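You operate a simulated robot arm through the tools that you are given. There is no shell and no other tool. Be economical: measure what you need, move in short steps, check, and stop when the job is done.

You are at the controls of a simulated robot arm. One attempt, no reset.

## Task
Press the blue cap home and stand the can in the free well.
Fine: yellow dial to 6 bar and left there, white switch on, slider in, then the yellow button once; slider out; the well is in the long grey tray. Set down upright: white can with a spray button.
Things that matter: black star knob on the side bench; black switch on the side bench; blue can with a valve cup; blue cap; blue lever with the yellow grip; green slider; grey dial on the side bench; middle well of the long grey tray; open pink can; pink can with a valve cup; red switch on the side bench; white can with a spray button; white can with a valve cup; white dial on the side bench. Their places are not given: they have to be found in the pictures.

Only the result counts: the job must be done as asked and must still hold three seconds after the hand-in. Knocking over, shifting, dropping, spilling or breaking anything else fails it. Lids that push on must go on centred and level and be pressed home; caps that screw on are set level and turned clockwise until they are tight.

## Robot
A 6-joint arm with a two-finger parallel gripper, fixed in place. Base frame: the origin is at the foot of the arm, x ahead of it, y to its left, z up; the work surface is at about z = 0. Lengths are in m, angles in rad, forces in N, time in s.
With the tool pointing down near the work surface it reaches from about 0.14 to 0.58 m from the base axis. Its first joint turns from -1.152 to 1.152 rad. Payload 2.1 kg.
The TCP is the grasp point between the finger pads, 0.03 m short of the fingertips. In the tool frame z runs along the fingers and y along their closing line. The gripper opens to 0.094 m. The fingers are 0.028 m wide and 0.01 m thick; the gripper's body (0.05 by 0.096 m) begins 0.055 m behind the TCP.
Orientation is told as [roll, pitch, yaw] about the base's x, y, z axes, in that order, counted from this pose: with the fingers straight down and closing along the base's y, the tool's x points along the base's -x, its y along +y and its z along -z.

## Interface
- The arm moves only by the tool jog_arm. Its argument "rows" is a list of rows, each an object of numbers (a shift or turn left out is 0, a gripper value left out holds the last): "x", "y", "z": the shift along the tool's x, y, z in m; "ax", "ay", "az": the turn, a rotation vector about the tool's x, y, z in rad; "gripper": the finger opening in m, from 0 to 0.094. In form: [{"x": .., "y": .., "z": .., "ax": .., "ay": .., "az": .., "gripper": ..}, ...]. A call has 1 to 12 rows; each row is the pose to reach, as a shift and turn from the pose commanded when the call began, along the tool's axes at that moment. Each row takes 0.2 s and may step no farther than 0.05 m and 0.15 rad from the row before; otherwise, or with a gripper value out of range, the whole call is refused. A pose out of reach is approached as far as the arm can. The call stops where the force on the tool passes 90 N (or 10 N more than at its start, if that is more) or the arm is blocked; 0.2 s more then pass. Each finger travels about 0.072 m/s and halts on what it meets, pressing with about 25 N; the grip force reading is that of the motor and also rises with nothing between the fingers. The clock runs only during rows and for 0.2 s after the last one: add rows that repeat a pose to give the fingers time. The reply holds the time, the measured pose of the TCP, the force on the tool along the base axes, the opening and the grip force, in the units named above and with some noise, with the torque about the TCP (base axes, N m) and any sound that the robot's microphone picked up.
- Cameras (640 x 400 px; columns grow to the right, rows downward): "scene" is fixed at [0.0535, -0.3752, 0.4711]; the picture's right is [0.77, -0.64, 0.00], its down [-0.44, -0.54, -0.72] and it looks along [0.46, 0.55, -0.70] (base axes); focal length 229 px, centre (320, 200). "wrist" rides on the gripper at [0.076, 0.014, -0.102] in the tool frame; the picture's right is [-0.18, 0.98, 0.00], its down [-0.75, -0.14, -0.64] and it looks along [-0.63, -0.12, 0.77] (tool axes); focal length 243 px, centre (320, 200).
- camera(camera): a new picture of that camera. It takes no simulated time.
- pixel_to_xyz(camera, pixels): for up to 12 pixels [column, row] of the newest picture of that camera ("zoom" is the newest enlarged one), the place [x, y, z] in the base frame of the surface seen there, good to about 0.002 m. It takes no simulated time.
- zoom(camera, box): a new picture of the part [left, top, right, bottom] of that camera's present view, enlarged. It takes no simulated time.
- sign_off(): hands the job in; it is judged then, once.

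Work in short steps. Measure before you move; look again where a grasp or a placing could have gone wrong, and mend it. You have 80 turns and 38 pictures in all, those below and enlarged ones among them. Open the gripper and draw the arm clear of the work before you hand the job in, unless the task says otherwise; then end with one line.

The tools are called after ">>>" as a command line: name --argument value ..., lists and objects as JSON in quotes. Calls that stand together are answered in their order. jog_arm: Moves the arm, as the interface text tells. Its arguments: {"type":"object","properties":{"rows":{"type":"array","items":{"type":"object","properties":{"x":{"type":"number"},"y":{"type":"number"},"z":{"type":"number"},"ax":{"type":"number"},"ay":{"type":"number"},"az":{"type":"number"},"gripper":{"type":"number"}}}}},"required":["rows"]} The other tools are called the same way: camera (camera) takes a picture; pixel_to_xyz (camera, pixels) gives the place of the surface under pixels of a picture; zoom (camera, box) takes an enlarged picture of a part of a camera's view; sign_off () hands the job in.

At the start:

```text
t: 0.0
tcp_pos: [0.2985, -0.2341, 0.2998]
ee_rot: [0.001, 0.001, 0.001]
wrist_force: [0.0, 0.2, 0.4]
moment: [-0.02, 0.02, 0.01]
grip_width: 0.094
grasp_force: 0.1
```

scene: 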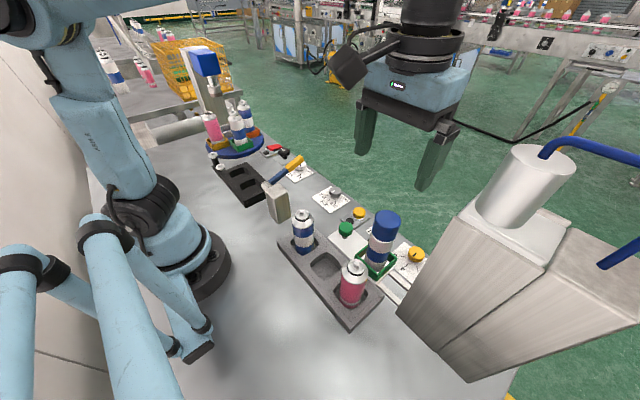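
wrist: 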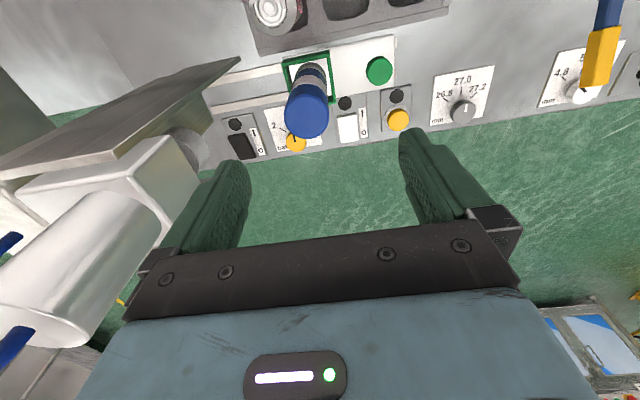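

I'll look closer at the press side and at the controls before I move.

>>> zoom --camera "scene" --box '[260, 180, 460, 330]'

>>> zoom --camera "wrist" --box '[210, 40, 500, 170]'

>>> zoom --camera "scene" --box '[180, 80, 380, 230]'

```text
2.67 times, centred on (360, 255) of scene
```

zoom: 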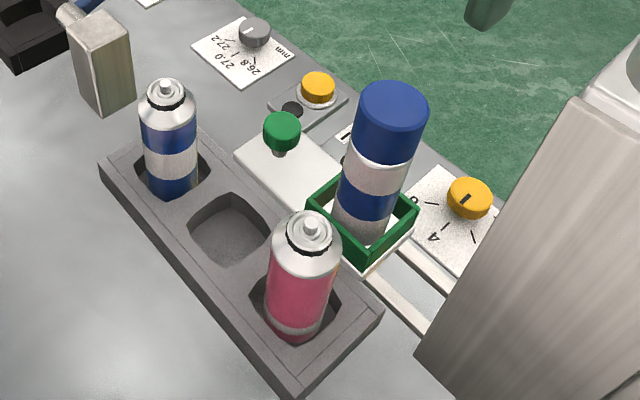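

```text
2.21 times, centred on (355, 105) of wrist
```

zoom: 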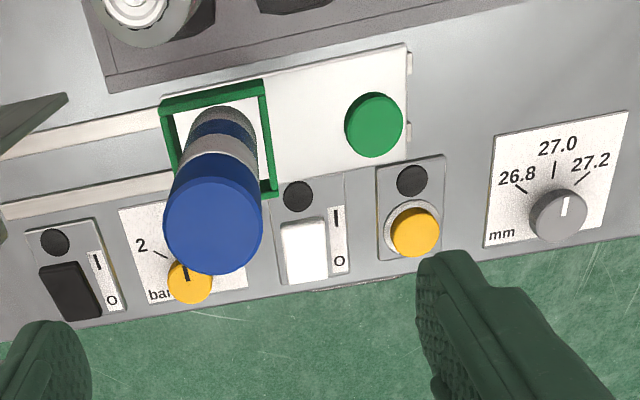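

```text
2.67 times, centred on (280, 155) of scene
```

zoom: 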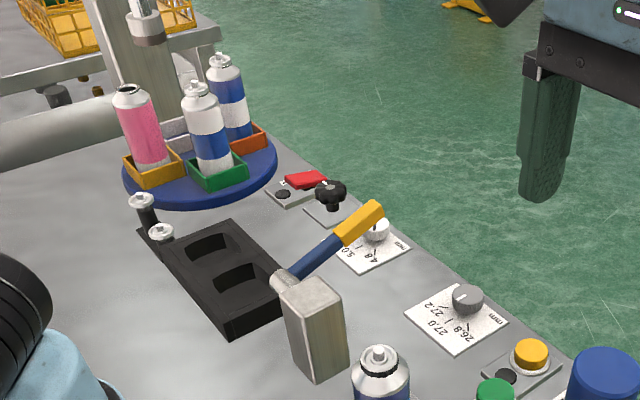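

The zooms show the blue‑capped can on the green slider, the yellow dial beside it, the white switch, the yellow button and the press on the right. Measuring them now.

>>> pixel_to_xyz --camera "wrist" --pixels '[[348, 122], [348, 138], [296, 142], [398, 119], [380, 71], [307, 113], [345, 103], [330, 95], [288, 75], [327, 55], [285, 62], [362, 114]]'

>>> pixel_to_xyz --camera "scene" --pixels '[[416, 254], [346, 228], [387, 219], [325, 267], [359, 212], [355.5, 258], [397, 259.5], [378, 278], [303, 213], [354, 264], [396, 314], [480, 215]]'

```text
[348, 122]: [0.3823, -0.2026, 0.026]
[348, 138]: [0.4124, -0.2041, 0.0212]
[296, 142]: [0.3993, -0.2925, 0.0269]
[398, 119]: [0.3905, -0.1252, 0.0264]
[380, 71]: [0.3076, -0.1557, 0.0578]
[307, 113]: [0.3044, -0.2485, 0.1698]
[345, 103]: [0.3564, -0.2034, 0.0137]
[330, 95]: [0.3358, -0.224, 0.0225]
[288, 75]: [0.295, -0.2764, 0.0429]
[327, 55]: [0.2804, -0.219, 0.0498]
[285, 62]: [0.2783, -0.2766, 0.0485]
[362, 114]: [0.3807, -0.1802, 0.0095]
```

```text
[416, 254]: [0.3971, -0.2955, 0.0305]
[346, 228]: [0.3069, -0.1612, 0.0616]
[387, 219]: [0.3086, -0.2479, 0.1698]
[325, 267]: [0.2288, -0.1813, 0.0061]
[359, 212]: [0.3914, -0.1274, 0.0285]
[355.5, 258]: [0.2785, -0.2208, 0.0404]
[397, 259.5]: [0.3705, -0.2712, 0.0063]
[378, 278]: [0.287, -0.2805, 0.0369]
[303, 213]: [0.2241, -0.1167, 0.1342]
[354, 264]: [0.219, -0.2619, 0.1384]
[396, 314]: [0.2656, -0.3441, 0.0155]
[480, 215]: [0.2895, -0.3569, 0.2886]
```

The dial at (0.398, -0.294) is partly hidden by the can in the wrist view. I'll zoom in on it from the scene camera.

>>> zoom --camera "scene" --box '[385, 235, 445, 290]'

```text
7.27 times, centred on (415, 262) of scene
```

zoom: 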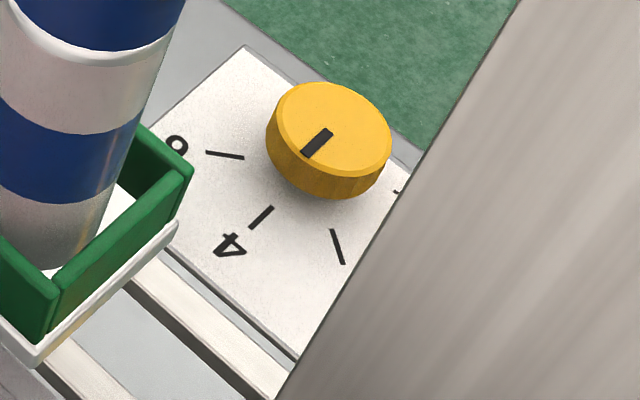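

The pointer stands at 4. I'll measure the mark ends, the pointer and the dial geometry to get the turn angle to 6.

>>> pixel_to_xyz --camera "zoom" --pixels '[[208, 152], [242, 157], [252, 226], [271, 208], [332, 230], [343, 263], [306, 152], [327, 133], [330, 125], [290, 185], [375, 190], [177, 145]]'

```text
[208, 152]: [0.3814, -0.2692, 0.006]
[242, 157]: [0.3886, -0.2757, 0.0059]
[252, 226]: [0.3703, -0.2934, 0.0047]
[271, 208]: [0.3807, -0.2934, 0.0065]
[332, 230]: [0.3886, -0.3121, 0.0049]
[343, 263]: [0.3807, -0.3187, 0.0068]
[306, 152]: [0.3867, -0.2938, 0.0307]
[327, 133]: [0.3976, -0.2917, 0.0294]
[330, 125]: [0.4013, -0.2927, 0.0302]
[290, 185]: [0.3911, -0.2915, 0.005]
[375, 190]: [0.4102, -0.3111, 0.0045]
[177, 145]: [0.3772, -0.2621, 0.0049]
```

Mark 6 lies about 48° clockwise of 4, around a dial centre near (0.403, -0.293). Before going there I measure the press body for clearance.

>>> pixel_to_xyz --camera "scene" --pixels '[[400, 310], [462, 208], [455, 215], [540, 260], [566, 247], [466, 375], [500, 150], [530, 225], [445, 240], [425, 270], [520, 300], [630, 290]]'

>>> pixel_to_xyz --camera "wrist" --pixels '[[232, 66], [195, 95], [120, 150], [30, 165], [130, 180], [175, 170], [192, 145], [90, 120], [150, 105], [242, 140], [236, 124], [215, 100]]'

```text
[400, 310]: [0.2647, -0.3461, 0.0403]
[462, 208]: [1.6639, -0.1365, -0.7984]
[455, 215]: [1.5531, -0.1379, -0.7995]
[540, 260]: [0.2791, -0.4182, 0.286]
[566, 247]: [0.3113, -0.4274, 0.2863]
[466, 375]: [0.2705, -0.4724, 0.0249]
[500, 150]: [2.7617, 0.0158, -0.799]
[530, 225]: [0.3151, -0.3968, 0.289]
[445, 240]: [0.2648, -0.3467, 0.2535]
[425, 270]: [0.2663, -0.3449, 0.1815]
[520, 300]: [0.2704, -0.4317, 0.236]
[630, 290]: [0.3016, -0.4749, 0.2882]
```

```text
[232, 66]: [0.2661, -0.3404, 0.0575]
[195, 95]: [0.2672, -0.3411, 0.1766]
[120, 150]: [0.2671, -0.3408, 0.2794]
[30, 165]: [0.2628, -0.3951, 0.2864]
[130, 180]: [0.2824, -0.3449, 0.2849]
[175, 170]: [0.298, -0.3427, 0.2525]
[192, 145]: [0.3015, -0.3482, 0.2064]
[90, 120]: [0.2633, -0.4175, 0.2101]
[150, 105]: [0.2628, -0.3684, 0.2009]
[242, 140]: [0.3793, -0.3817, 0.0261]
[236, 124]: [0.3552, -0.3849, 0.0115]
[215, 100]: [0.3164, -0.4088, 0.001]
```

The press stands at y < -0.34 and x ≈ 0.265–0.35, so the dial is free. I go above the dial at (0.403, -0.293), turning the tool 1.2 rad clockwise so the camera side stays away from the can.

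>>> jog_arm --rows '[{"x": -0.03, "y": -0.015, "az": 0.15}, {"x": -0.06, "y": -0.03, "az": 0.3}, {"x": -0.09, "y": -0.045, "az": 0.45}, {"x": -0.1045, "y": -0.059, "z": 0.02, "az": 0.6, "gripper": 0.06}, {"x": -0.1045, "y": -0.059, "z": 0.04, "az": 0.75, "gripper": 0.06}, {"x": -0.1045, "y": -0.059, "z": 0.06, "az": 0.9, "gripper": 0.06}, {"x": -0.1045, "y": -0.059, "z": 0.08, "az": 1.05, "gripper": 0.06}, {"x": -0.1045, "y": -0.059, "z": 0.1, "az": 1.2, "gripper": 0.06}, {"x": -0.1045, "y": -0.059, "z": 0.1, "az": 1.2, "gripper": 0.06}]'

>>> camera --camera "wrist"

```text
t: 2.0
tcp_pos: [0.4049, -0.2941, 0.1978]
ee_rot: [0.001, 0.001, -1.204]
wrist_force: [0.4, 0.7, -0.5]
moment: [0.01, -0.03, -0.04]
grip_width: 0.0602
grasp_force: 0.1
```

```text
31 pictures are left
```

wrist: 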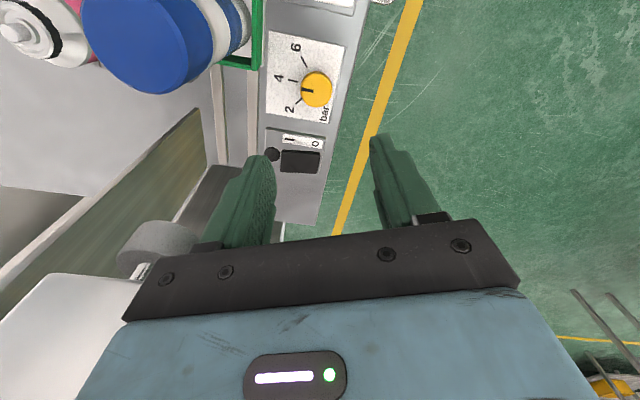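

The dial shows at (316, 88), clear of the can. I zoom in to fix its centre and pointer.

>>> zoom --camera "wrist" --box '[260, 30, 360, 130]'

```text
4.00 times, centred on (310, 80) of wrist
```

zoom: 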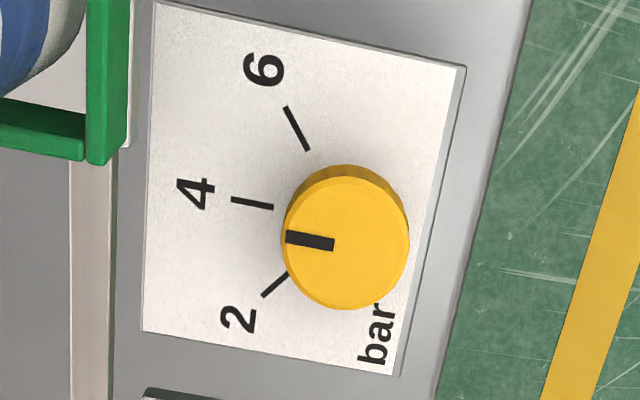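

>>> pixel_to_xyz --camera "zoom" --pixels '[[287, 107], [308, 150], [232, 199], [273, 207], [262, 297], [287, 274], [287, 239], [333, 244], [347, 241], [345, 180], [345, 305], [405, 238]]'

```text
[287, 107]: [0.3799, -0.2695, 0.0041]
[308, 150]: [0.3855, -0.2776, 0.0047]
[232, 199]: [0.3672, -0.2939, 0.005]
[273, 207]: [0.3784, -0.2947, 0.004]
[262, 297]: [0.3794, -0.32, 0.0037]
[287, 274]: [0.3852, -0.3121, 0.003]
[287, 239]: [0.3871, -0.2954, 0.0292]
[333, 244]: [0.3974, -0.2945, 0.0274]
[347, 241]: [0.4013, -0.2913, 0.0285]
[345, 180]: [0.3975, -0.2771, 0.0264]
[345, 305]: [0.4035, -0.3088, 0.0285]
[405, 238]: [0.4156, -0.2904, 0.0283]
```

Centre is about (0.401, -0.2937), radius 0.0147, top z 0.029, and mark 6 is 50° from 4. I descend open and grip the dial.

>>> jog_arm --rows '[{"x": 0.0018, "y": -0.0035, "z": 0.04}, {"x": 0.0018, "y": -0.0035, "z": 0.08}, {"x": 0.0018, "y": -0.0035, "z": 0.12}, {"x": 0.0018, "y": -0.0035, "z": 0.14}, {"x": 0.0018, "y": -0.0035, "z": 0.157}, {"x": 0.0018, "y": -0.0035, "z": 0.157}]'

>>> jog_arm --rows '[{"gripper": 0.04}, {"gripper": 0.03}, {"gripper": 0.024}, {"gripper": 0.024}]'

```text
t: 3.4
tcp_pos: [0.3991, -0.2933, 0.0423]
ee_rot: [0.0, 0.0, -1.199]
wrist_force: [-0.5, 0.6, -0.5]
moment: [0.03, -0.01, -0.02]
grip_width: 0.0601
grasp_force: 0.0
```

```text
t: 4.4
tcp_pos: [0.3999, -0.2933, 0.0418]
ee_rot: [0.002, -0.001, -1.198]
wrist_force: [13.0, 4.1, -7.0]
moment: [-0.12, -0.23, 0.01]
grip_width: 0.0334
grasp_force: 44.9
```

The dial is gripped (0.033 m). Now I turn it 0.873 rad clockwise.

>>> jog_arm --rows '[{"y": 0.001, "az": 0.13}, {"y": 0.001, "az": 0.26}, {"y": 0.001, "az": 0.39}, {"y": 0.001, "az": 0.52}, {"y": 0.001, "az": 0.65}, {"y": 0.001, "az": 0.78}, {"y": 0.001, "az": 0.873}, {"y": 0.001, "az": 0.873}]'

```text
t: 6.2
tcp_pos: [0.4012, -0.2925, 0.0413]
ee_rot: [0.008, -0.001, -2.077]
wrist_force: [31.3, -4.3, -34.7]
moment: [-0.03, -0.21, 0.04]
grip_width: 0.0338
grasp_force: 45.4
```

Turned to yaw -2.077. I open and lift straight up, then look.

>>> jog_arm --rows '[{"gripper": 0.045}, {"gripper": 0.06}, {"gripper": 0.06}, {"z": -0.03}, {"z": -0.07}, {"z": -0.11}, {"z": -0.15}, {"z": -0.15}]'

>>> zoom --camera "scene" --box '[385, 235, 445, 290]'

```text
t: 8.0
tcp_pos: [0.4024, -0.2908, 0.1944]
ee_rot: [0.0, -0.001, -2.074]
wrist_force: [-0.3, 0.4, 0.2]
moment: [-0.05, 0.01, -0.02]
grip_width: 0.0602
grasp_force: 0.0
```

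```text
7.27 times, centred on (415, 262) of scene
```

zoom: 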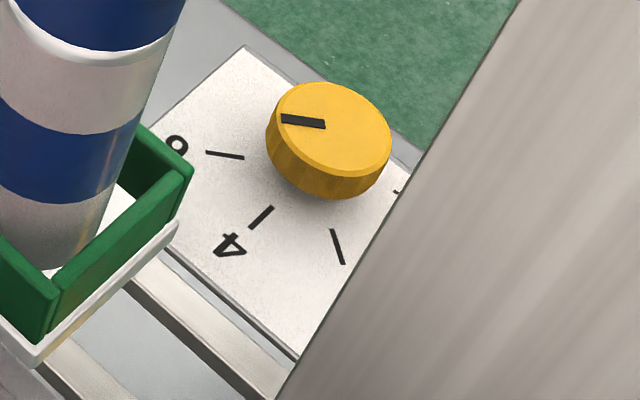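

The pointer is parallel with the 6 mark, so the dial is set. Next I close the fingers, move above the white switch (about (0.39, -0.2035)) at yaw -1.57, and look at it.

>>> jog_arm --rows '[{"x": 0.02, "y": -0.015, "az": -0.13, "gripper": 0.0}, {"x": 0.04, "y": -0.03, "az": -0.26, "gripper": 0.0}, {"x": 0.06, "y": -0.045, "az": -0.39, "gripper": 0.0}, {"x": 0.0705, "y": -0.053, "az": -0.504, "gripper": 0.0}, {"x": 0.0705, "y": -0.053, "az": -0.504, "gripper": 0.0}]'

>>> zoom --camera "wrist" --box '[230, 20, 410, 130]'

```text
t: 9.2
tcp_pos: [0.3879, -0.2051, 0.1929]
ee_rot: [0.0, -0.001, -1.568]
wrist_force: [0.5, 0.0, 0.1]
moment: [0.0, -0.02, 0.0]
grip_width: 0.0
grasp_force: 24.9
```

```text
3.56 times, centred on (320, 75) of wrist
```

zoom: 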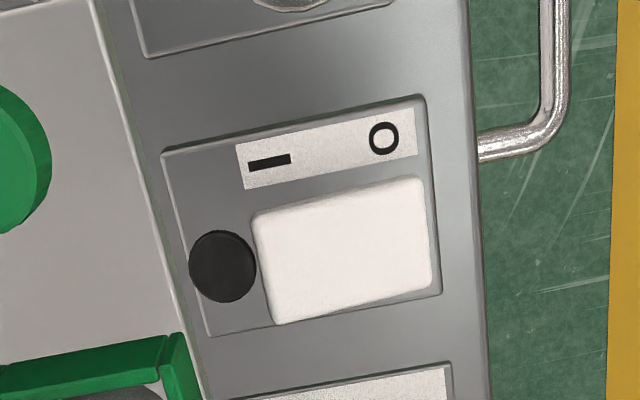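

The white rocker spans zoom pixels (255–430, 180–325), with "I" on its left (-x) end. I measure its ends and heights.

>>> pixel_to_xyz --camera "zoom" --pixels '[[262, 270], [285, 265], [310, 258], [342, 250], [380, 245], [422, 235], [300, 215], [300, 310], [222, 265], [270, 162]]'

```text
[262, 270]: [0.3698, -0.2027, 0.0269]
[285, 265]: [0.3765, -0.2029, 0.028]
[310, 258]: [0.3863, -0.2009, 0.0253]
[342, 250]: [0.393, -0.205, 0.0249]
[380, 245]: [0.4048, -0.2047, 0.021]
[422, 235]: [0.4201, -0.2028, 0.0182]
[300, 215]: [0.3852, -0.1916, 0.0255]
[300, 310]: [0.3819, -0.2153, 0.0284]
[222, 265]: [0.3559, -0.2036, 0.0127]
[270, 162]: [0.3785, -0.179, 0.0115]
```

The raised "I" end is at x ≈ 0.37–0.38 (z 0.028). I turn slightly to keep the gripper body away from the can, then press at (0.380, -0.2035) in small steps.

>>> jog_arm --rows '[{"x": 0.0016, "y": -0.0079, "z": 0.0, "az": 0.11}, {"x": 0.0016, "y": -0.0079, "z": 0.01, "az": 0.22}, {"x": 0.0016, "y": -0.0079, "z": 0.03, "az": 0.33}, {"x": 0.0016, "y": -0.0079, "z": 0.07, "az": 0.33}, {"x": 0.0016, "y": -0.0079, "z": 0.11, "az": 0.33}, {"x": 0.0016, "y": -0.0079, "z": 0.128, "az": 0.33}, {"x": 0.0016, "y": -0.0079, "z": 0.134, "az": 0.33}, {"x": 0.0016, "y": -0.0079, "z": 0.138, "az": 0.33}, {"x": 0.0016, "y": -0.0079, "z": 0.142, "az": 0.33}, {"x": 0.0016, "y": -0.0079, "z": 0.145, "az": 0.33}]'

```text
t: 11.4
tcp_pos: [0.3776, -0.2039, 0.0524]
ee_rot: [-0.006, -0.001, -1.9]
wrist_force: [-3.1, -0.6, 27.3]
moment: [0.25, -0.27, 0.03]
grip_width: 0.0
grasp_force: 24.5
stopped in row 10: the force on the tool passed its limit at 106 N (the readings are from after the stop); the commanded pose is now the measured one
```

It hit its stop, most likely flipped. I rise and check.

>>> jog_arm --rows '[{"z": -0.04}, {"z": -0.08}, {"z": -0.12}, {"z": -0.14}]'

>>> zoom --camera "wrist" --box '[200, 0, 440, 150]'

```text
t: 12.4
tcp_pos: [0.3783, -0.2029, 0.1942]
ee_rot: [-0.004, -0.001, -1.902]
wrist_force: [0.6, 0.0, -0.3]
moment: [0.02, 0.03, -0.01]
grip_width: 0.0001
grasp_force: 24.5
```

```text
2.67 times, centred on (320, 75) of wrist
```

zoom: 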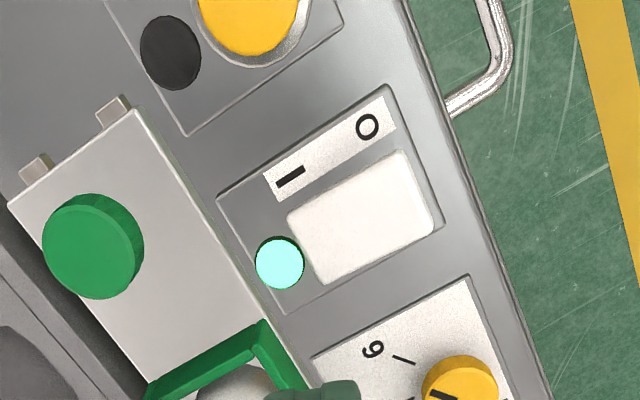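

The lamp at the white switch is lit, so it is on. Before pushing the slider I measure the knob here, and the press cylinder in the scene view, to estimate the travel.

>>> pixel_to_xyz --camera "zoom" --pixels '[[93, 245], [60, 245], [122, 240], [93, 205], [93, 285], [120, 110], [35, 170], [150, 330], [253, 320], [30, 208]]'

>>> pixel_to_xyz --camera "scene" --pixels '[[545, 158], [518, 156], [572, 165], [500, 190], [530, 205], [478, 212], [400, 305], [440, 340]]'

>>> camera --camera "scene"

```text
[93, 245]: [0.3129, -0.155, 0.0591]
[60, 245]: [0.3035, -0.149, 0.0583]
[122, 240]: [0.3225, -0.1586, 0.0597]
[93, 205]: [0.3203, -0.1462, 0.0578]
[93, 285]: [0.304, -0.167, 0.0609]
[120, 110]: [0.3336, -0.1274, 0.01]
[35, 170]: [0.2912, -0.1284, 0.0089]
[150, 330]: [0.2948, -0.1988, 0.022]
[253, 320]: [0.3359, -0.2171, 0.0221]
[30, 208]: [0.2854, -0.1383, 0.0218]
```

```text
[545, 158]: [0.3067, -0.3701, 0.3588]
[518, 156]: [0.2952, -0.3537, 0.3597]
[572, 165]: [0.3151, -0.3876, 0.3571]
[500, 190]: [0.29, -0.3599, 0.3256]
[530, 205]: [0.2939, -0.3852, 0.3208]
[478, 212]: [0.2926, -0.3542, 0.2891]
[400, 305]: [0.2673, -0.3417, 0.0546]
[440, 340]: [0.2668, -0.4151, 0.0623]
```

```text
26 pictures are left
```

scene: 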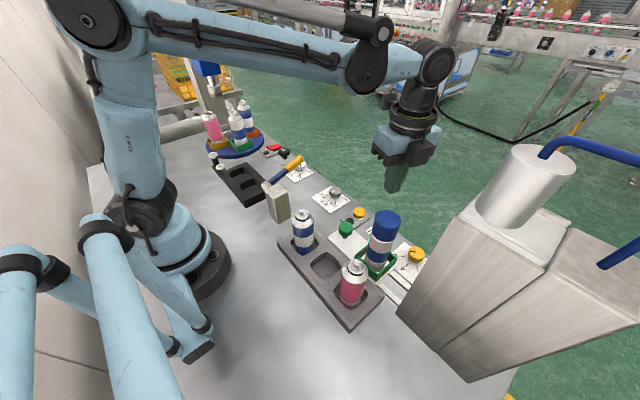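

The cylinder axis is about (0.307, -0.370), so travel should be about 0.12 m and the gripper can hold the knob throughout. I go above the knob at (0.310, -0.1555), fingers closing along x with the camera on the +y side.

>>> jog_arm --rows '[{"x": 0.01, "y": -0.03, "az": -0.11}, {"x": 0.02, "y": -0.06, "az": -0.22, "gripper": 0.06}, {"x": 0.0226, "y": -0.08, "az": -0.33, "gripper": 0.06}, {"x": 0.0226, "y": -0.08, "z": 0.03, "az": -0.33, "gripper": 0.06}, {"x": 0.0226, "y": -0.08, "z": 0.06, "az": -0.33, "gripper": 0.06}, {"x": 0.0226, "y": -0.08, "z": 0.06, "az": -0.33, "gripper": 0.06}]'

>>> camera --camera "wrist"

```text
t: 13.8
tcp_pos: [0.3081, -0.1567, 0.1322]
ee_rot: [-0.005, 0.002, -1.57]
wrist_force: [1.1, 0.1, -0.4]
moment: [0.03, -0.02, 0.01]
grip_width: 0.0599
grasp_force: 0.1
```

```text
25 pictures are left
```

wrist: 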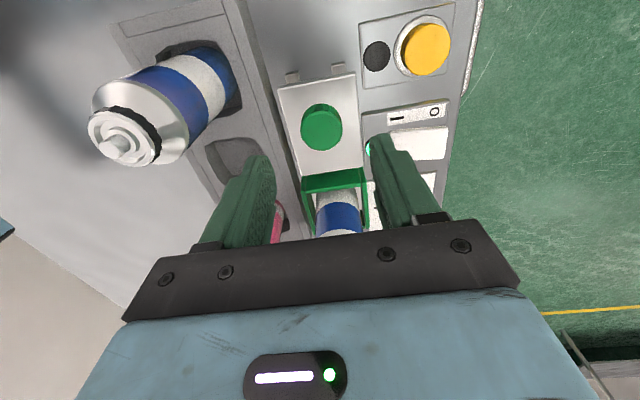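

The knob at (322, 127) is centred between the fingertips. I descend 0.065 and close on it.

>>> jog_arm --rows '[{"z": 0.03}, {"z": 0.05}, {"z": 0.065}, {"z": 0.065, "gripper": 0.04}, {"z": 0.065, "gripper": 0.025}, {"z": 0.065, "gripper": 0.018}, {"z": 0.065, "gripper": 0.018}]'

```text
t: 15.4
tcp_pos: [0.3093, -0.1553, 0.0665]
ee_rot: [-0.002, 0.003, -1.568]
wrist_force: [6.2, 0.4, -21.2]
moment: [-0.14, -0.37, -0.01]
grip_width: 0.031
grasp_force: 44.7
```

The knob is held (0.031 m). I push the slider toward the press slowly, 0.01 m per row.

>>> jog_arm --rows '[{"x": -0.005}, {"x": -0.013}, {"x": -0.022}, {"x": -0.031}, {"x": -0.04}, {"x": -0.049}, {"x": -0.058}, {"x": -0.067}, {"x": -0.076}, {"x": -0.085}, {"x": -0.094}, {"x": -0.1}]'

```text
t: 18.0
tcp_pos: [0.3098, -0.2578, 0.0675]
ee_rot: [-0.008, 0.002, -1.571]
wrist_force: [-5.5, 0.9, -17.7]
moment: [0.4, -0.62, 0.09]
grip_width: 0.031
grasp_force: 44.8
```

Free travel so far. I continue in smaller steps until the end stop.

>>> jog_arm --rows '[{"x": -0.005}, {"x": -0.01}, {"x": -0.014}, {"x": -0.018}, {"x": -0.021}, {"x": -0.024}, {"x": -0.026}]'

```text
t: 19.6
tcp_pos: [0.3101, -0.2792, 0.067]
ee_rot: [-0.007, 0.012, -1.568]
wrist_force: [-7.6, 37.2, -2.2]
moment: [0.64, -0.69, -0.07]
grip_width: 0.0314
grasp_force: 45.1
```

A 37 N push back at y = -0.279 means it is on the stop. I release, back off and rise, then look.

>>> jog_arm --rows '[{"x": 0.001, "gripper": 0.04}, {"x": 0.003, "gripper": 0.06}, {"x": 0.003, "gripper": 0.06}, {"x": 0.003, "z": -0.03}, {"x": 0.02, "z": -0.07}, {"x": 0.06, "z": -0.11}, {"x": 0.1, "z": -0.13}]'

>>> camera --camera "wrist"

>>> zoom --camera "scene" --box '[290, 180, 490, 330]'

```text
refused: row 6 steps farther than a row can; nothing moved
```

```text
24 pictures are left
```

wrist: 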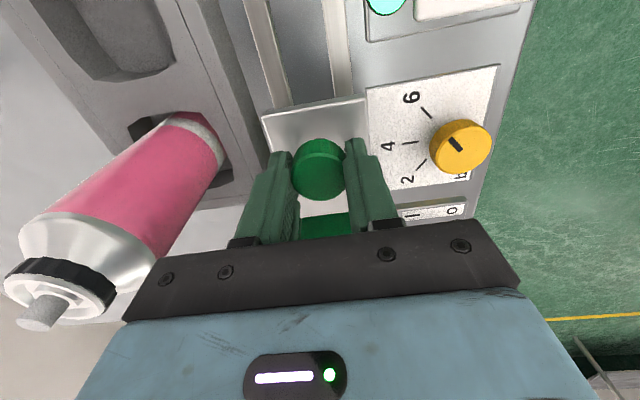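

```text
2.67 times, centred on (390, 255) of scene
```

zoom: 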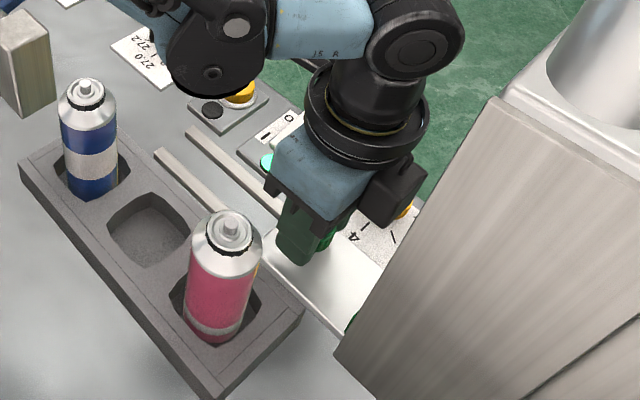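

One row was too long and the call was refused. I release and withdraw with smaller steps.

>>> jog_arm --rows '[{"gripper": 0.04}, {"gripper": 0.06}, {"gripper": 0.06}, {"z": -0.03}, {"x": 0.01, "z": -0.06}, {"x": 0.03, "z": -0.09}, {"x": 0.06, "z": -0.115}, {"x": 0.1, "z": -0.13}, {"x": 0.1, "z": -0.13}]'

>>> camera --camera "wrist"

```text
t: 21.6
tcp_pos: [0.3102, -0.1856, 0.1963]
ee_rot: [-0.006, 0.002, -1.571]
wrist_force: [0.0, -0.2, 0.7]
moment: [0.01, 0.02, -0.01]
grip_width: 0.0601
grasp_force: 0.1
```

```text
22 pictures are left
```

wrist: 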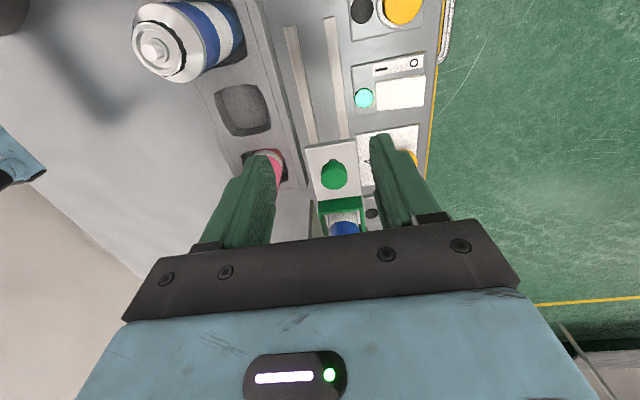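

The slider is in: the can sits under the press, and knob travel of 0.1235 matches the cylinder axis. Now I move to above the yellow button at (0.391, -0.126) with the fingers closed.

>>> jog_arm --rows '[{"x": 0.02, "y": 0.027, "gripper": 0.0}, {"x": 0.04, "y": 0.054, "gripper": 0.0}, {"x": 0.0595, "y": 0.081, "gripper": 0.0}, {"x": 0.0595, "y": 0.081, "z": 0.04, "gripper": 0.0}, {"x": 0.0595, "y": 0.081, "z": 0.08, "gripper": 0.0}, {"x": 0.0595, "y": 0.081, "z": 0.1, "gripper": 0.0}, {"x": 0.0595, "y": 0.081, "z": 0.1, "gripper": 0.0}]'

>>> camera --camera "wrist"

```text
t: 23.2
tcp_pos: [0.391, -0.123, 0.0976]
ee_rot: [-0.005, 0.003, -1.57]
wrist_force: [0.2, 0.0, 0.3]
moment: [-0.01, -0.01, -0.02]
grip_width: 0.0002
grasp_force: 25.0
```

```text
21 pictures are left
```

wrist: 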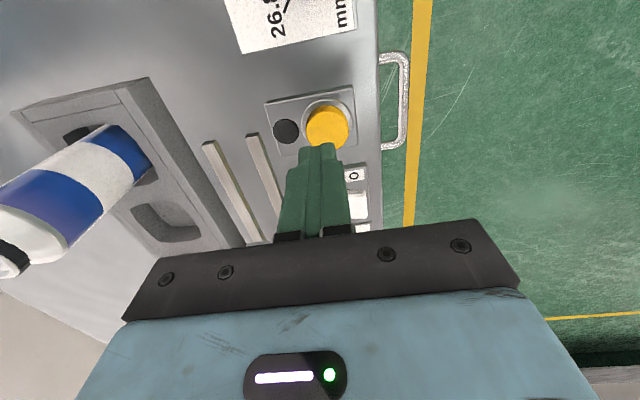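

>>> pixel_to_xyz --camera "wrist" --pixels '[[327, 125], [327, 112], [312, 125], [344, 122], [327, 138], [286, 131]]'

```text
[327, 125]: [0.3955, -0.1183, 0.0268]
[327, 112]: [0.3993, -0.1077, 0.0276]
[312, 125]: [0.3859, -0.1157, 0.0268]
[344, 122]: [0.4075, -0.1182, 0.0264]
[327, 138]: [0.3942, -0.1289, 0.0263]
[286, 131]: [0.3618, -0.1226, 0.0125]
```

The button centre is about (0.395, -0.121), top z 0.027. I press it in small steps and come straight up again.

>>> jog_arm --rows '[{"x": 0.002, "y": 0.004, "z": 0.025}, {"x": 0.002, "y": 0.004, "z": 0.037}, {"x": 0.002, "y": 0.004, "z": 0.041}, {"x": 0.002, "y": 0.004, "z": 0.044}, {"x": 0.002, "y": 0.004, "z": 0.047}]'

```text
t: 24.4
tcp_pos: [0.3965, -0.1203, 0.0511]
ee_rot: [-0.006, 0.001, -1.568]
wrist_force: [0.5, 1.6, 1.6]
moment: [0.04, -0.01, 0.03]
grip_width: 0.0
grasp_force: 25.3
heard: click
```

A click was heard. I rise and look at the press.

>>> jog_arm --rows '[{"z": -0.03}, {"z": -0.07}, {"z": -0.11}, {"z": -0.14}, {"z": -0.14}, {"z": -0.14}]'

>>> camera --camera "scene"

>>> camera --camera "wrist"

```text
t: 25.8
tcp_pos: [0.3974, -0.1217, 0.1879]
ee_rot: [-0.005, 0.003, -1.571]
wrist_force: [0.3, 0.4, -0.5]
moment: [-0.03, 0.0, -0.02]
grip_width: 0.0
grasp_force: 25.0
```

```text
20 pictures are left
```

scene: 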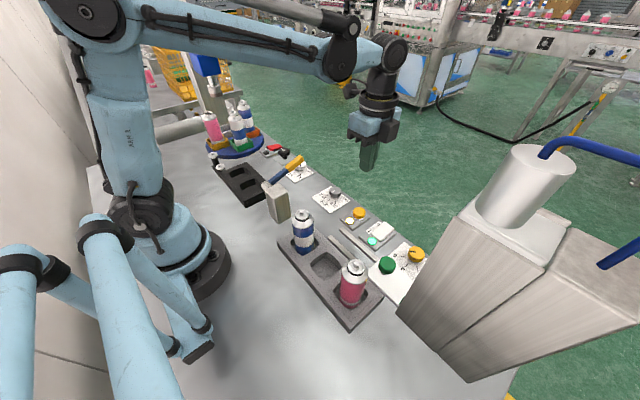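

```text
19 pictures are left
```

wrist: 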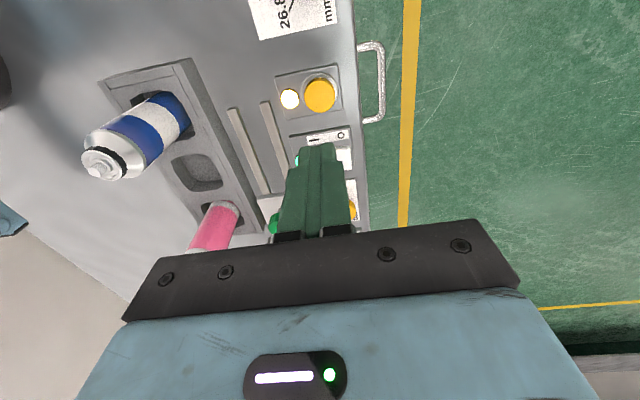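

The button's lamp at (289, 99) is lit, so the press cycle is running. I wait in place, then check the lamp.

>>> jog_arm --rows '[{"z": 0}, {"z": 0}, {"z": 0}, {"z": 0}, {"z": 0}, {"z": 0}, {"z": 0}, {"z": 0}, {"z": 0}, {"z": 0}, {"z": 0}, {"z": 0}]'

>>> zoom --camera "scene" --box '[320, 190, 440, 300]'

```text
t: 28.4
tcp_pos: [0.3968, -0.1214, 0.1893]
ee_rot: [-0.005, 0.002, -1.572]
wrist_force: [-0.6, -0.3, 0.0]
moment: [-0.01, 0.02, 0.04]
grip_width: 0.0002
grasp_force: 25.2
```

```text
3.64 times, centred on (380, 245) of scene
```

zoom: 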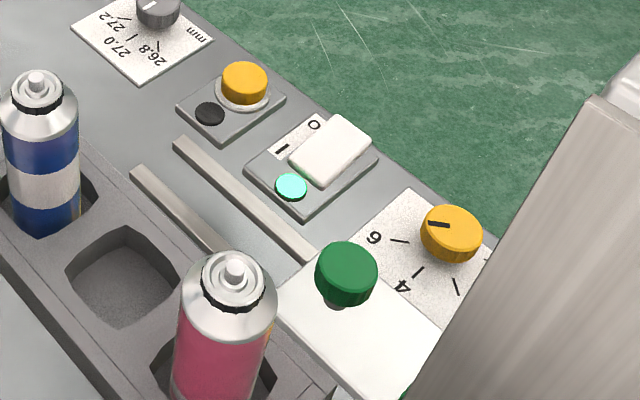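

The lamp is out: the cycle is finished. I go back to the knob at (0.310, -0.278) by the reverse of my exit path, then grip it.

>>> jog_arm --rows '[{"x": -0.02, "y": -0.03, "gripper": 0.06}, {"x": -0.04, "y": -0.06, "gripper": 0.06}, {"x": -0.06, "y": -0.0868, "gripper": 0.06}, {"x": -0.09, "y": -0.0868, "z": 0.02, "gripper": 0.06}, {"x": -0.12, "y": -0.0868, "z": 0.04, "gripper": 0.06}, {"x": -0.145, "y": -0.0868, "z": 0.06, "gripper": 0.06}, {"x": -0.157, "y": -0.0868, "z": 0.09, "gripper": 0.06}, {"x": -0.157, "y": -0.0868, "z": 0.11, "gripper": 0.06}, {"x": -0.157, "y": -0.0868, "z": 0.122, "gripper": 0.06}, {"x": -0.157, "y": -0.0868, "z": 0.122, "gripper": 0.06}]'

>>> jog_arm --rows '[{"gripper": 0.04}, {"gripper": 0.025}, {"gripper": 0.018}, {"gripper": 0.018}]'

```text
t: 30.6
tcp_pos: [0.3072, -0.2759, 0.0687]
ee_rot: [-0.006, 0.001, -1.572]
wrist_force: [-0.6, -1.0, -0.4]
moment: [-0.02, 0.02, -0.01]
grip_width: 0.0599
grasp_force: 0.0
```

```text
t: 31.6
tcp_pos: [0.3099, -0.2763, 0.0677]
ee_rot: [0.001, -0.001, -1.569]
wrist_force: [26.3, -0.6, -9.3]
moment: [0.1, -0.22, -0.04]
grip_width: 0.0312
grasp_force: 45.5
```

Knob gripped. I pull the slider out slowly toward +y.

>>> jog_arm --rows '[{"x": 0.005, "y": 0.002}, {"x": 0.014, "y": 0.002}, {"x": 0.024, "y": 0.002}, {"x": 0.034, "y": 0.002}, {"x": 0.044, "y": 0.002}, {"x": 0.054, "y": 0.002}, {"x": 0.064, "y": 0.002}, {"x": 0.074, "y": 0.002}, {"x": 0.084, "y": 0.002}, {"x": 0.094, "y": 0.002}, {"x": 0.104, "y": 0.002}, {"x": 0.11, "y": 0.002}]'

>>> jog_arm --rows '[{"x": 0.005}, {"x": 0.009}, {"x": 0.012}, {"x": 0.014}, {"x": 0.016}]'

```text
t: 34.2
tcp_pos: [0.3085, -0.1671, 0.069]
ee_rot: [-0.005, 0.002, -1.57]
wrist_force: [1.7, 0.1, -32.2]
moment: [-0.56, -0.34, 0.03]
grip_width: 0.031
grasp_force: 44.7
```

```text
t: 35.4
tcp_pos: [0.31, -0.1555, 0.0687]
ee_rot: [-0.008, -0.013, -1.573]
wrist_force: [-14.3, -35.6, 12.5]
moment: [-0.6, -0.38, 0.06]
grip_width: 0.031
grasp_force: 45.0
```

The slider is at its outer stop (-35 N in y). I release, rise and look at the can.

>>> jog_arm --rows '[{"gripper": 0.04}, {"gripper": 0.06}, {"gripper": 0.06}, {"z": -0.03}, {"z": -0.07}, {"z": -0.11}, {"z": -0.15}, {"z": -0.18}]'

>>> zoom --camera "scene" --box '[290, 190, 450, 310]'

>>> camera --camera "wrist"

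```text
t: 37.2
tcp_pos: [0.3142, -0.1517, 0.2493]
ee_rot: [-0.005, 0.002, -1.571]
wrist_force: [-0.5, 0.4, 0.1]
moment: [0.01, 0.01, -0.01]
grip_width: 0.06
grasp_force: 0.1
```

```text
3.33 times, centred on (370, 250) of scene
```

zoom: 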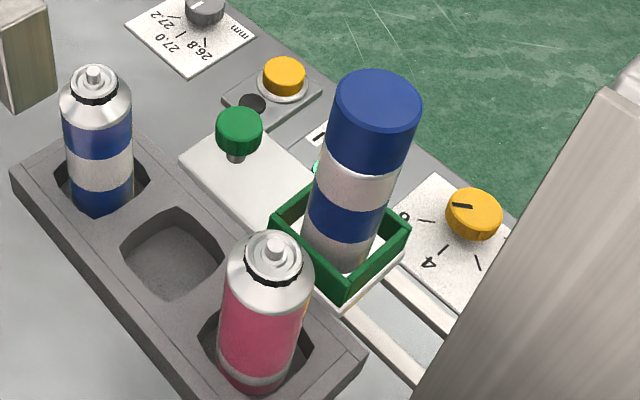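

```text
16 pictures are left
```

wrist: 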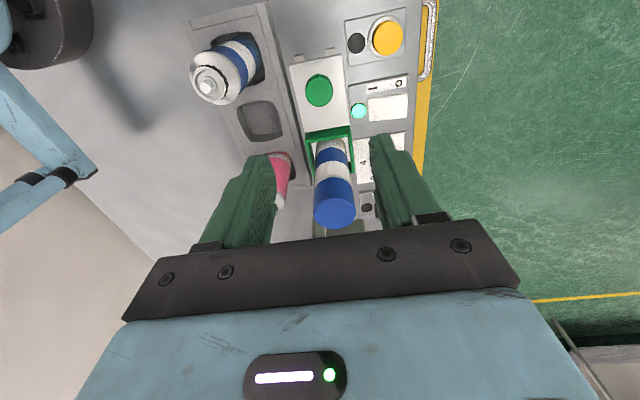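

The can is out with the cap looking level. I compare the cap height with the 0.170 from before and measure the can, the nest and the well.

>>> pixel_to_xyz --camera "zoom" --pixels '[[378, 100], [340, 95], [415, 110], [380, 75], [378, 128], [362, 150], [352, 190], [340, 245], [172, 255], [122, 240], [222, 250], [172, 300]]'

>>> pixel_to_xyz --camera "wrist" --pixels '[[335, 208], [335, 195], [315, 208], [354, 208], [335, 222], [260, 120], [239, 122], [284, 118], [258, 102], [264, 138], [218, 72], [278, 162]]'

```text
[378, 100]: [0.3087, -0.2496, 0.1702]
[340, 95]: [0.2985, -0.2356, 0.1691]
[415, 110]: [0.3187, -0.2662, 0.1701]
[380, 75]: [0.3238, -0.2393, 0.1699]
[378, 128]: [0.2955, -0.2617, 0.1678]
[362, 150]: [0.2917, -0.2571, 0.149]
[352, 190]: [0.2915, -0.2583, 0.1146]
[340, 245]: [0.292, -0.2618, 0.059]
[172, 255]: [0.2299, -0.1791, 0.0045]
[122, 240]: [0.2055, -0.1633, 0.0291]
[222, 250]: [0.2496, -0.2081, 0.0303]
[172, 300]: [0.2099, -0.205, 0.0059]
```

```text
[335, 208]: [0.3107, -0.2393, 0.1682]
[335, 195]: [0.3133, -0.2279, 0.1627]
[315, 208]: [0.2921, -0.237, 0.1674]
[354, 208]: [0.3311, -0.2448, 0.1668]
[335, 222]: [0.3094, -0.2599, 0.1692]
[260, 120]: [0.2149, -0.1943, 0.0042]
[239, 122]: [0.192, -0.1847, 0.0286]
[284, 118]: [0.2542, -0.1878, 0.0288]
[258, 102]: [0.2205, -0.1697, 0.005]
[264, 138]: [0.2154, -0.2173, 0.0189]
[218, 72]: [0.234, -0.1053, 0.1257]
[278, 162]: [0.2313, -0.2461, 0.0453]
```

The cap height reads the same within noise, so I repeat the exact first zoom to compare cap position before and after.

>>> zoom --camera "scene" --box '[260, 180, 460, 330]'

```text
2.67 times, centred on (360, 255) of scene
```

zoom: 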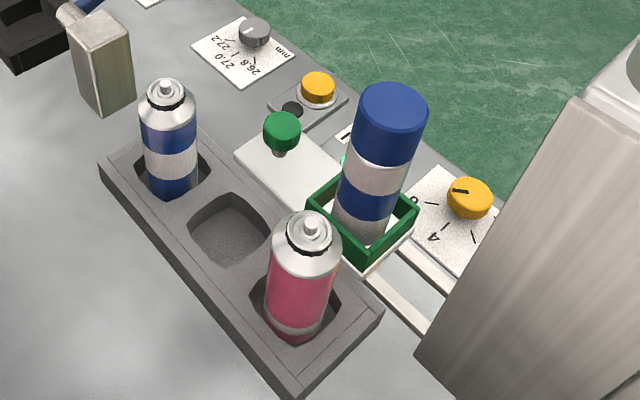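

The cap top moved down about 2 zoom px (≈2 mm). I zoom in tightly on the cap seam to check for a gap or tilt.

>>> zoom --camera "scene" --box '[355, 205, 415, 265]'

```text
6.67 times, centred on (385, 235) of scene
```

zoom: 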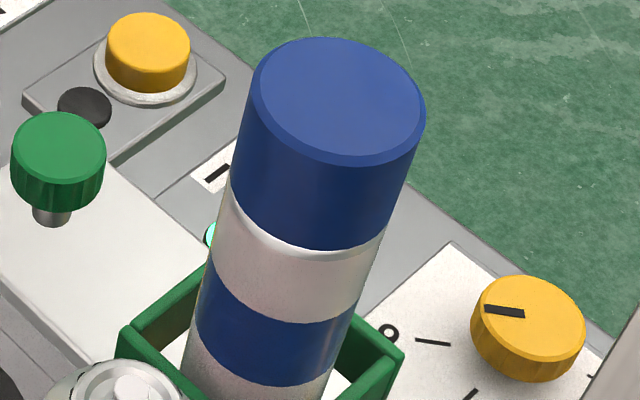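

The gap under the cap closed from about 2.7 px to 1.5 px and it is level, so it is pressed home. Next I move above the can at (0.309, -0.2495), fingers at 0.07 closing along x, and check the alignment.

>>> jog_arm --rows '[{"x": -0.03, "y": -0.0047, "gripper": 0.07}, {"x": -0.065, "y": -0.0047, "gripper": 0.07}, {"x": -0.098, "y": -0.0047, "gripper": 0.07}, {"x": -0.098, "y": -0.0047, "z": 0.025, "gripper": 0.07}, {"x": -0.098, "y": -0.0047, "z": 0.025, "gripper": 0.07}]'

>>> camera --camera "wrist"

```text
t: 38.4
tcp_pos: [0.3058, -0.2507, 0.2252]
ee_rot: [-0.005, 0.003, -1.572]
wrist_force: [0.1, -1.0, 0.0]
moment: [0.01, 0.01, -0.01]
grip_width: 0.0699
grasp_force: 0.0
```

```text
13 pictures are left
```

wrist: 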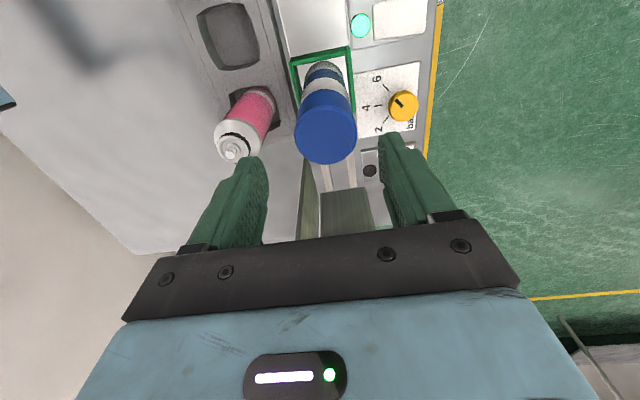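

The cap top centre is near (327, 138). I measure it and the pink can beside the left finger.

>>> pixel_to_xyz --camera "wrist" --pixels '[[327, 135], [299, 135], [354, 133], [327, 112], [328, 160], [233, 148], [252, 150], [231, 30], [203, 40], [256, 34], [229, 8], [234, 62]]'

```text
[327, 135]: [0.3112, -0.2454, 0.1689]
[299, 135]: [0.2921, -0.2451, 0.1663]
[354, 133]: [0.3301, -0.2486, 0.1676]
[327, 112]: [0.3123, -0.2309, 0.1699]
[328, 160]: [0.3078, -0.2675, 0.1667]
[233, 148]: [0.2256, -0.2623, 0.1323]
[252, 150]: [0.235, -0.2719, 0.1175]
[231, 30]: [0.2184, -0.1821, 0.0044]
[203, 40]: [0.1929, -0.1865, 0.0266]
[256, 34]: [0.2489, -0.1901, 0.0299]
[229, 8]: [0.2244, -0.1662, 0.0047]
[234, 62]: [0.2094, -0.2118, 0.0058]
```

The cap is centred at about (0.3105, -0.249), 0.04 m wide. I correct by 4.5 mm in x and descend to TCP z ≈ 0.121, with the palm 5 mm above the cap, then close.

>>> jog_arm --rows '[{"x": 0.0015, "y": 0.0045, "z": 0.02}, {"x": 0.0015, "y": 0.0045, "z": 0.045}, {"x": 0.0015, "y": 0.0045, "z": 0.07}, {"x": 0.0015, "y": 0.0045, "z": 0.09}, {"x": 0.0015, "y": 0.0045, "z": 0.1035}, {"x": 0.0015, "y": 0.0045, "z": 0.1035}]'

>>> jog_arm --rows '[{"gripper": 0.06}, {"gripper": 0.05}, {"gripper": 0.042}, {"gripper": 0.034}, {"gripper": 0.03}, {"gripper": 0.03}]'

```text
t: 39.8
tcp_pos: [0.3111, -0.2491, 0.1197]
ee_rot: [-0.004, 0.001, -1.572]
wrist_force: [-0.2, 0.7, -1.0]
moment: [0.02, -0.03, 0.03]
grip_width: 0.07
grasp_force: 0.0
```

```text
t: 41.2
tcp_pos: [0.3112, -0.2483, 0.1194]
ee_rot: [-0.007, 0.004, -1.571]
wrist_force: [-0.5, 0.2, -0.5]
moment: [-0.03, -0.03, -0.03]
grip_width: 0.0453
grasp_force: 25.2
```

Held at 0.0453 m. I lift slowly straight up 0.12 m and check the weight.

>>> jog_arm --rows '[{"z": -0.004}, {"z": -0.01}, {"z": -0.02}, {"z": -0.032}, {"z": -0.044}, {"z": -0.056}, {"z": -0.068}, {"z": -0.08}, {"z": -0.092}, {"z": -0.104}, {"z": -0.116}, {"z": -0.12}]'

>>> zoom --camera "scene" --box '[290, 130, 470, 290]'

```text
t: 43.8
tcp_pos: [0.3116, -0.2475, 0.2403]
ee_rot: [-0.005, 0.001, -1.572]
wrist_force: [-0.2, -0.1, -1.6]
moment: [-0.04, 0.04, 0.02]
grip_width: 0.0454
grasp_force: 25.1
```

```text
2.50 times, centred on (380, 210) of scene
```

zoom: 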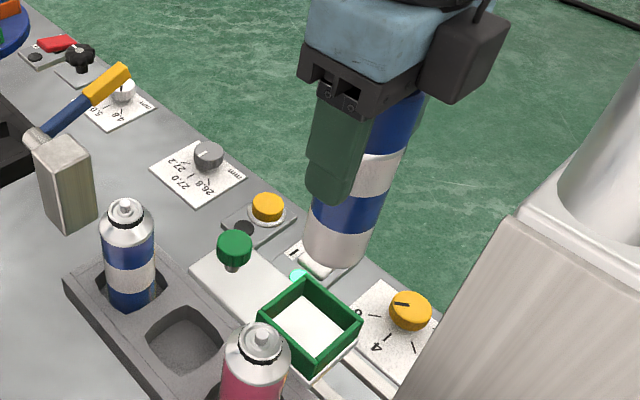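

The can hangs upright with the cap on. I carry it to above the free middle well at (0.2225, -0.1895).

>>> jog_arm --rows '[{"x": 0.008, "y": -0.012}, {"x": 0.017, "y": -0.026}, {"x": 0.026, "y": -0.04}, {"x": 0.035, "y": -0.054}, {"x": 0.044, "y": -0.068}, {"x": 0.052, "y": -0.08}, {"x": 0.058, "y": -0.0891}, {"x": 0.058, "y": -0.0891}, {"x": 0.058, "y": -0.0891, "z": 0.02}, {"x": 0.058, "y": -0.0891, "z": 0.04}, {"x": 0.058, "y": -0.0891, "z": 0.055}, {"x": 0.058, "y": -0.0891, "z": 0.055}]'

>>> camera --camera "scene"

>>> camera --camera "wrist"

```text
t: 46.4
tcp_pos: [0.2221, -0.1904, 0.1831]
ee_rot: [-0.006, 0.002, -1.571]
wrist_force: [-0.7, -0.1, -1.3]
moment: [-0.01, 0.01, 0.01]
grip_width: 0.045
grasp_force: 24.9
```

```text
11 pictures are left
```

scene: 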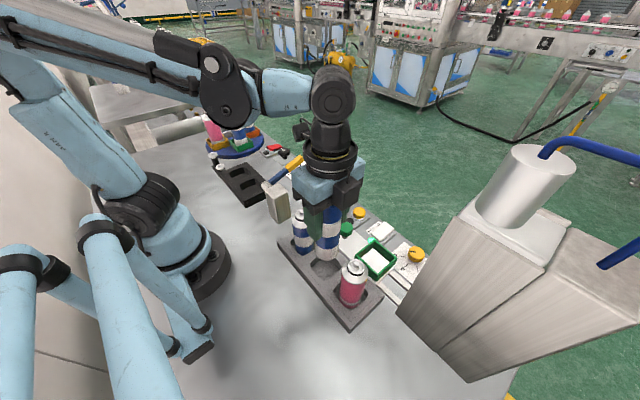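

```text
10 pictures are left
```

wrist: 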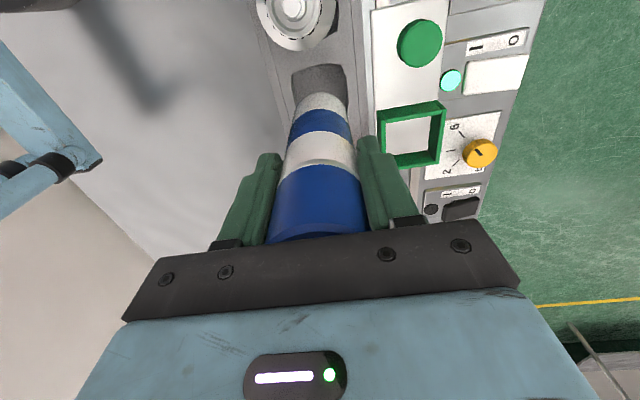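

The can lines up with the well in x (columns 322 vs 320). I lower until the bottom is just above the tray top and zoom in on it.

>>> jog_arm --rows '[{"z": 0.01}, {"z": 0.022}, {"z": 0.034}, {"z": 0.044}, {"z": 0.044}]'

>>> zoom --camera "scene" --box '[270, 200, 390, 320]'

>>> zoom --camera "wrist" --box '[240, 0, 400, 150]'

```text
t: 47.6
tcp_pos: [0.222, -0.1901, 0.1406]
ee_rot: [-0.006, 0.001, -1.57]
wrist_force: [-0.3, -0.3, -1.8]
moment: [0.02, 0.0, 0.01]
grip_width: 0.0452
grasp_force: 24.6
```

```text
3.33 times, centred on (330, 260) of scene
```

zoom: 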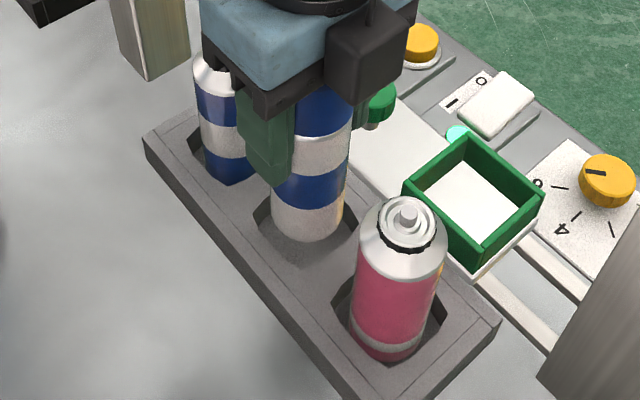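

```text
2.67 times, centred on (320, 75) of wrist
```

zoom: 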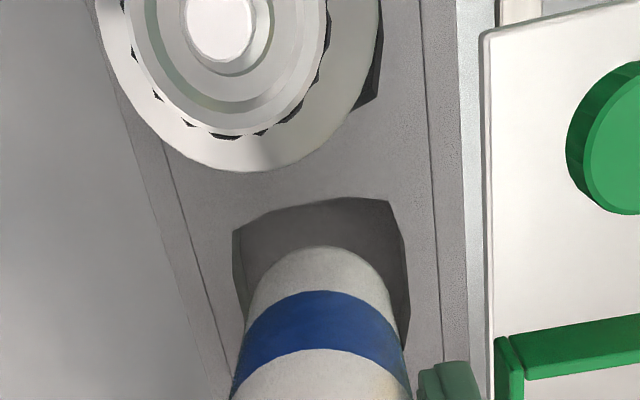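

The can's bottom sits about 15 mm above the tray and centred across it. I measure the well edges and the can's lower edge to check y.

>>> pixel_to_xyz --camera "zoom" --pixels '[[310, 195], [220, 300], [418, 300], [322, 248], [255, 300], [385, 300], [322, 280], [233, 232], [388, 200]]'

>>> pixel_to_xyz --camera "scene" --pixels '[[310, 256], [337, 272], [328, 266], [326, 258], [316, 250], [336, 252], [314, 262], [325, 276]]'

```text
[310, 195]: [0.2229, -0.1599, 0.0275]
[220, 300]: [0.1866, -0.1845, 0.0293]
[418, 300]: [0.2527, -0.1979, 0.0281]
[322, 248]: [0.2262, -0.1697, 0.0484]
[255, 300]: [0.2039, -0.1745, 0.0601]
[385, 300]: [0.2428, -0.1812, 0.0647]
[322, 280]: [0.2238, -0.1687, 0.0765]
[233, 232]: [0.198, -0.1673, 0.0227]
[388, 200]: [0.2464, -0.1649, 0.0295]
```

```text
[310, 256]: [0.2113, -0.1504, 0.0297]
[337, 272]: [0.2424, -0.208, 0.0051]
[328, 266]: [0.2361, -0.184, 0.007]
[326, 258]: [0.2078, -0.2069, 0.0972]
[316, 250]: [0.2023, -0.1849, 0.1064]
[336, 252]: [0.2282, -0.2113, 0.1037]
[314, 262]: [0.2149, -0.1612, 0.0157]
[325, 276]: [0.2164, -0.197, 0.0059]
```

Can centre is about (0.2225, -0.1905) and the well is about (0.2222, -0.189), which leaves about 5 mm of clearance. I shift 1 mm in y and lower to near the floor.

>>> jog_arm --rows '[{"x": 0.001, "z": 0.008}, {"x": 0.001, "z": 0.016}, {"x": 0.001, "z": 0.023}, {"x": 0.001, "z": 0.029}, {"x": 0.001, "z": 0.033}, {"x": 0.001, "z": 0.035}, {"x": 0.001, "z": 0.036}]'

```text
t: 49.2
tcp_pos: [0.2208, -0.189, 0.106]
ee_rot: [-0.004, 0.003, -1.572]
wrist_force: [0.2, 0.4, -1.4]
moment: [-0.02, 0.01, 0.01]
grip_width: 0.0451
grasp_force: 25.3
```

No contact yet. I go on 1 mm per call row until the force on the tool turns upward.

>>> jog_arm --rows '[{"z": 0.001}, {"z": 0.002}, {"z": 0.003}, {"z": 0.003}]'

```text
t: 50.2
tcp_pos: [0.22, -0.1897, 0.1032]
ee_rot: [-0.007, 0.001, -1.571]
wrist_force: [-4.0, 1.6, 17.7]
moment: [-0.11, -0.02, -0.02]
grip_width: 0.045
grasp_force: 25.2
```

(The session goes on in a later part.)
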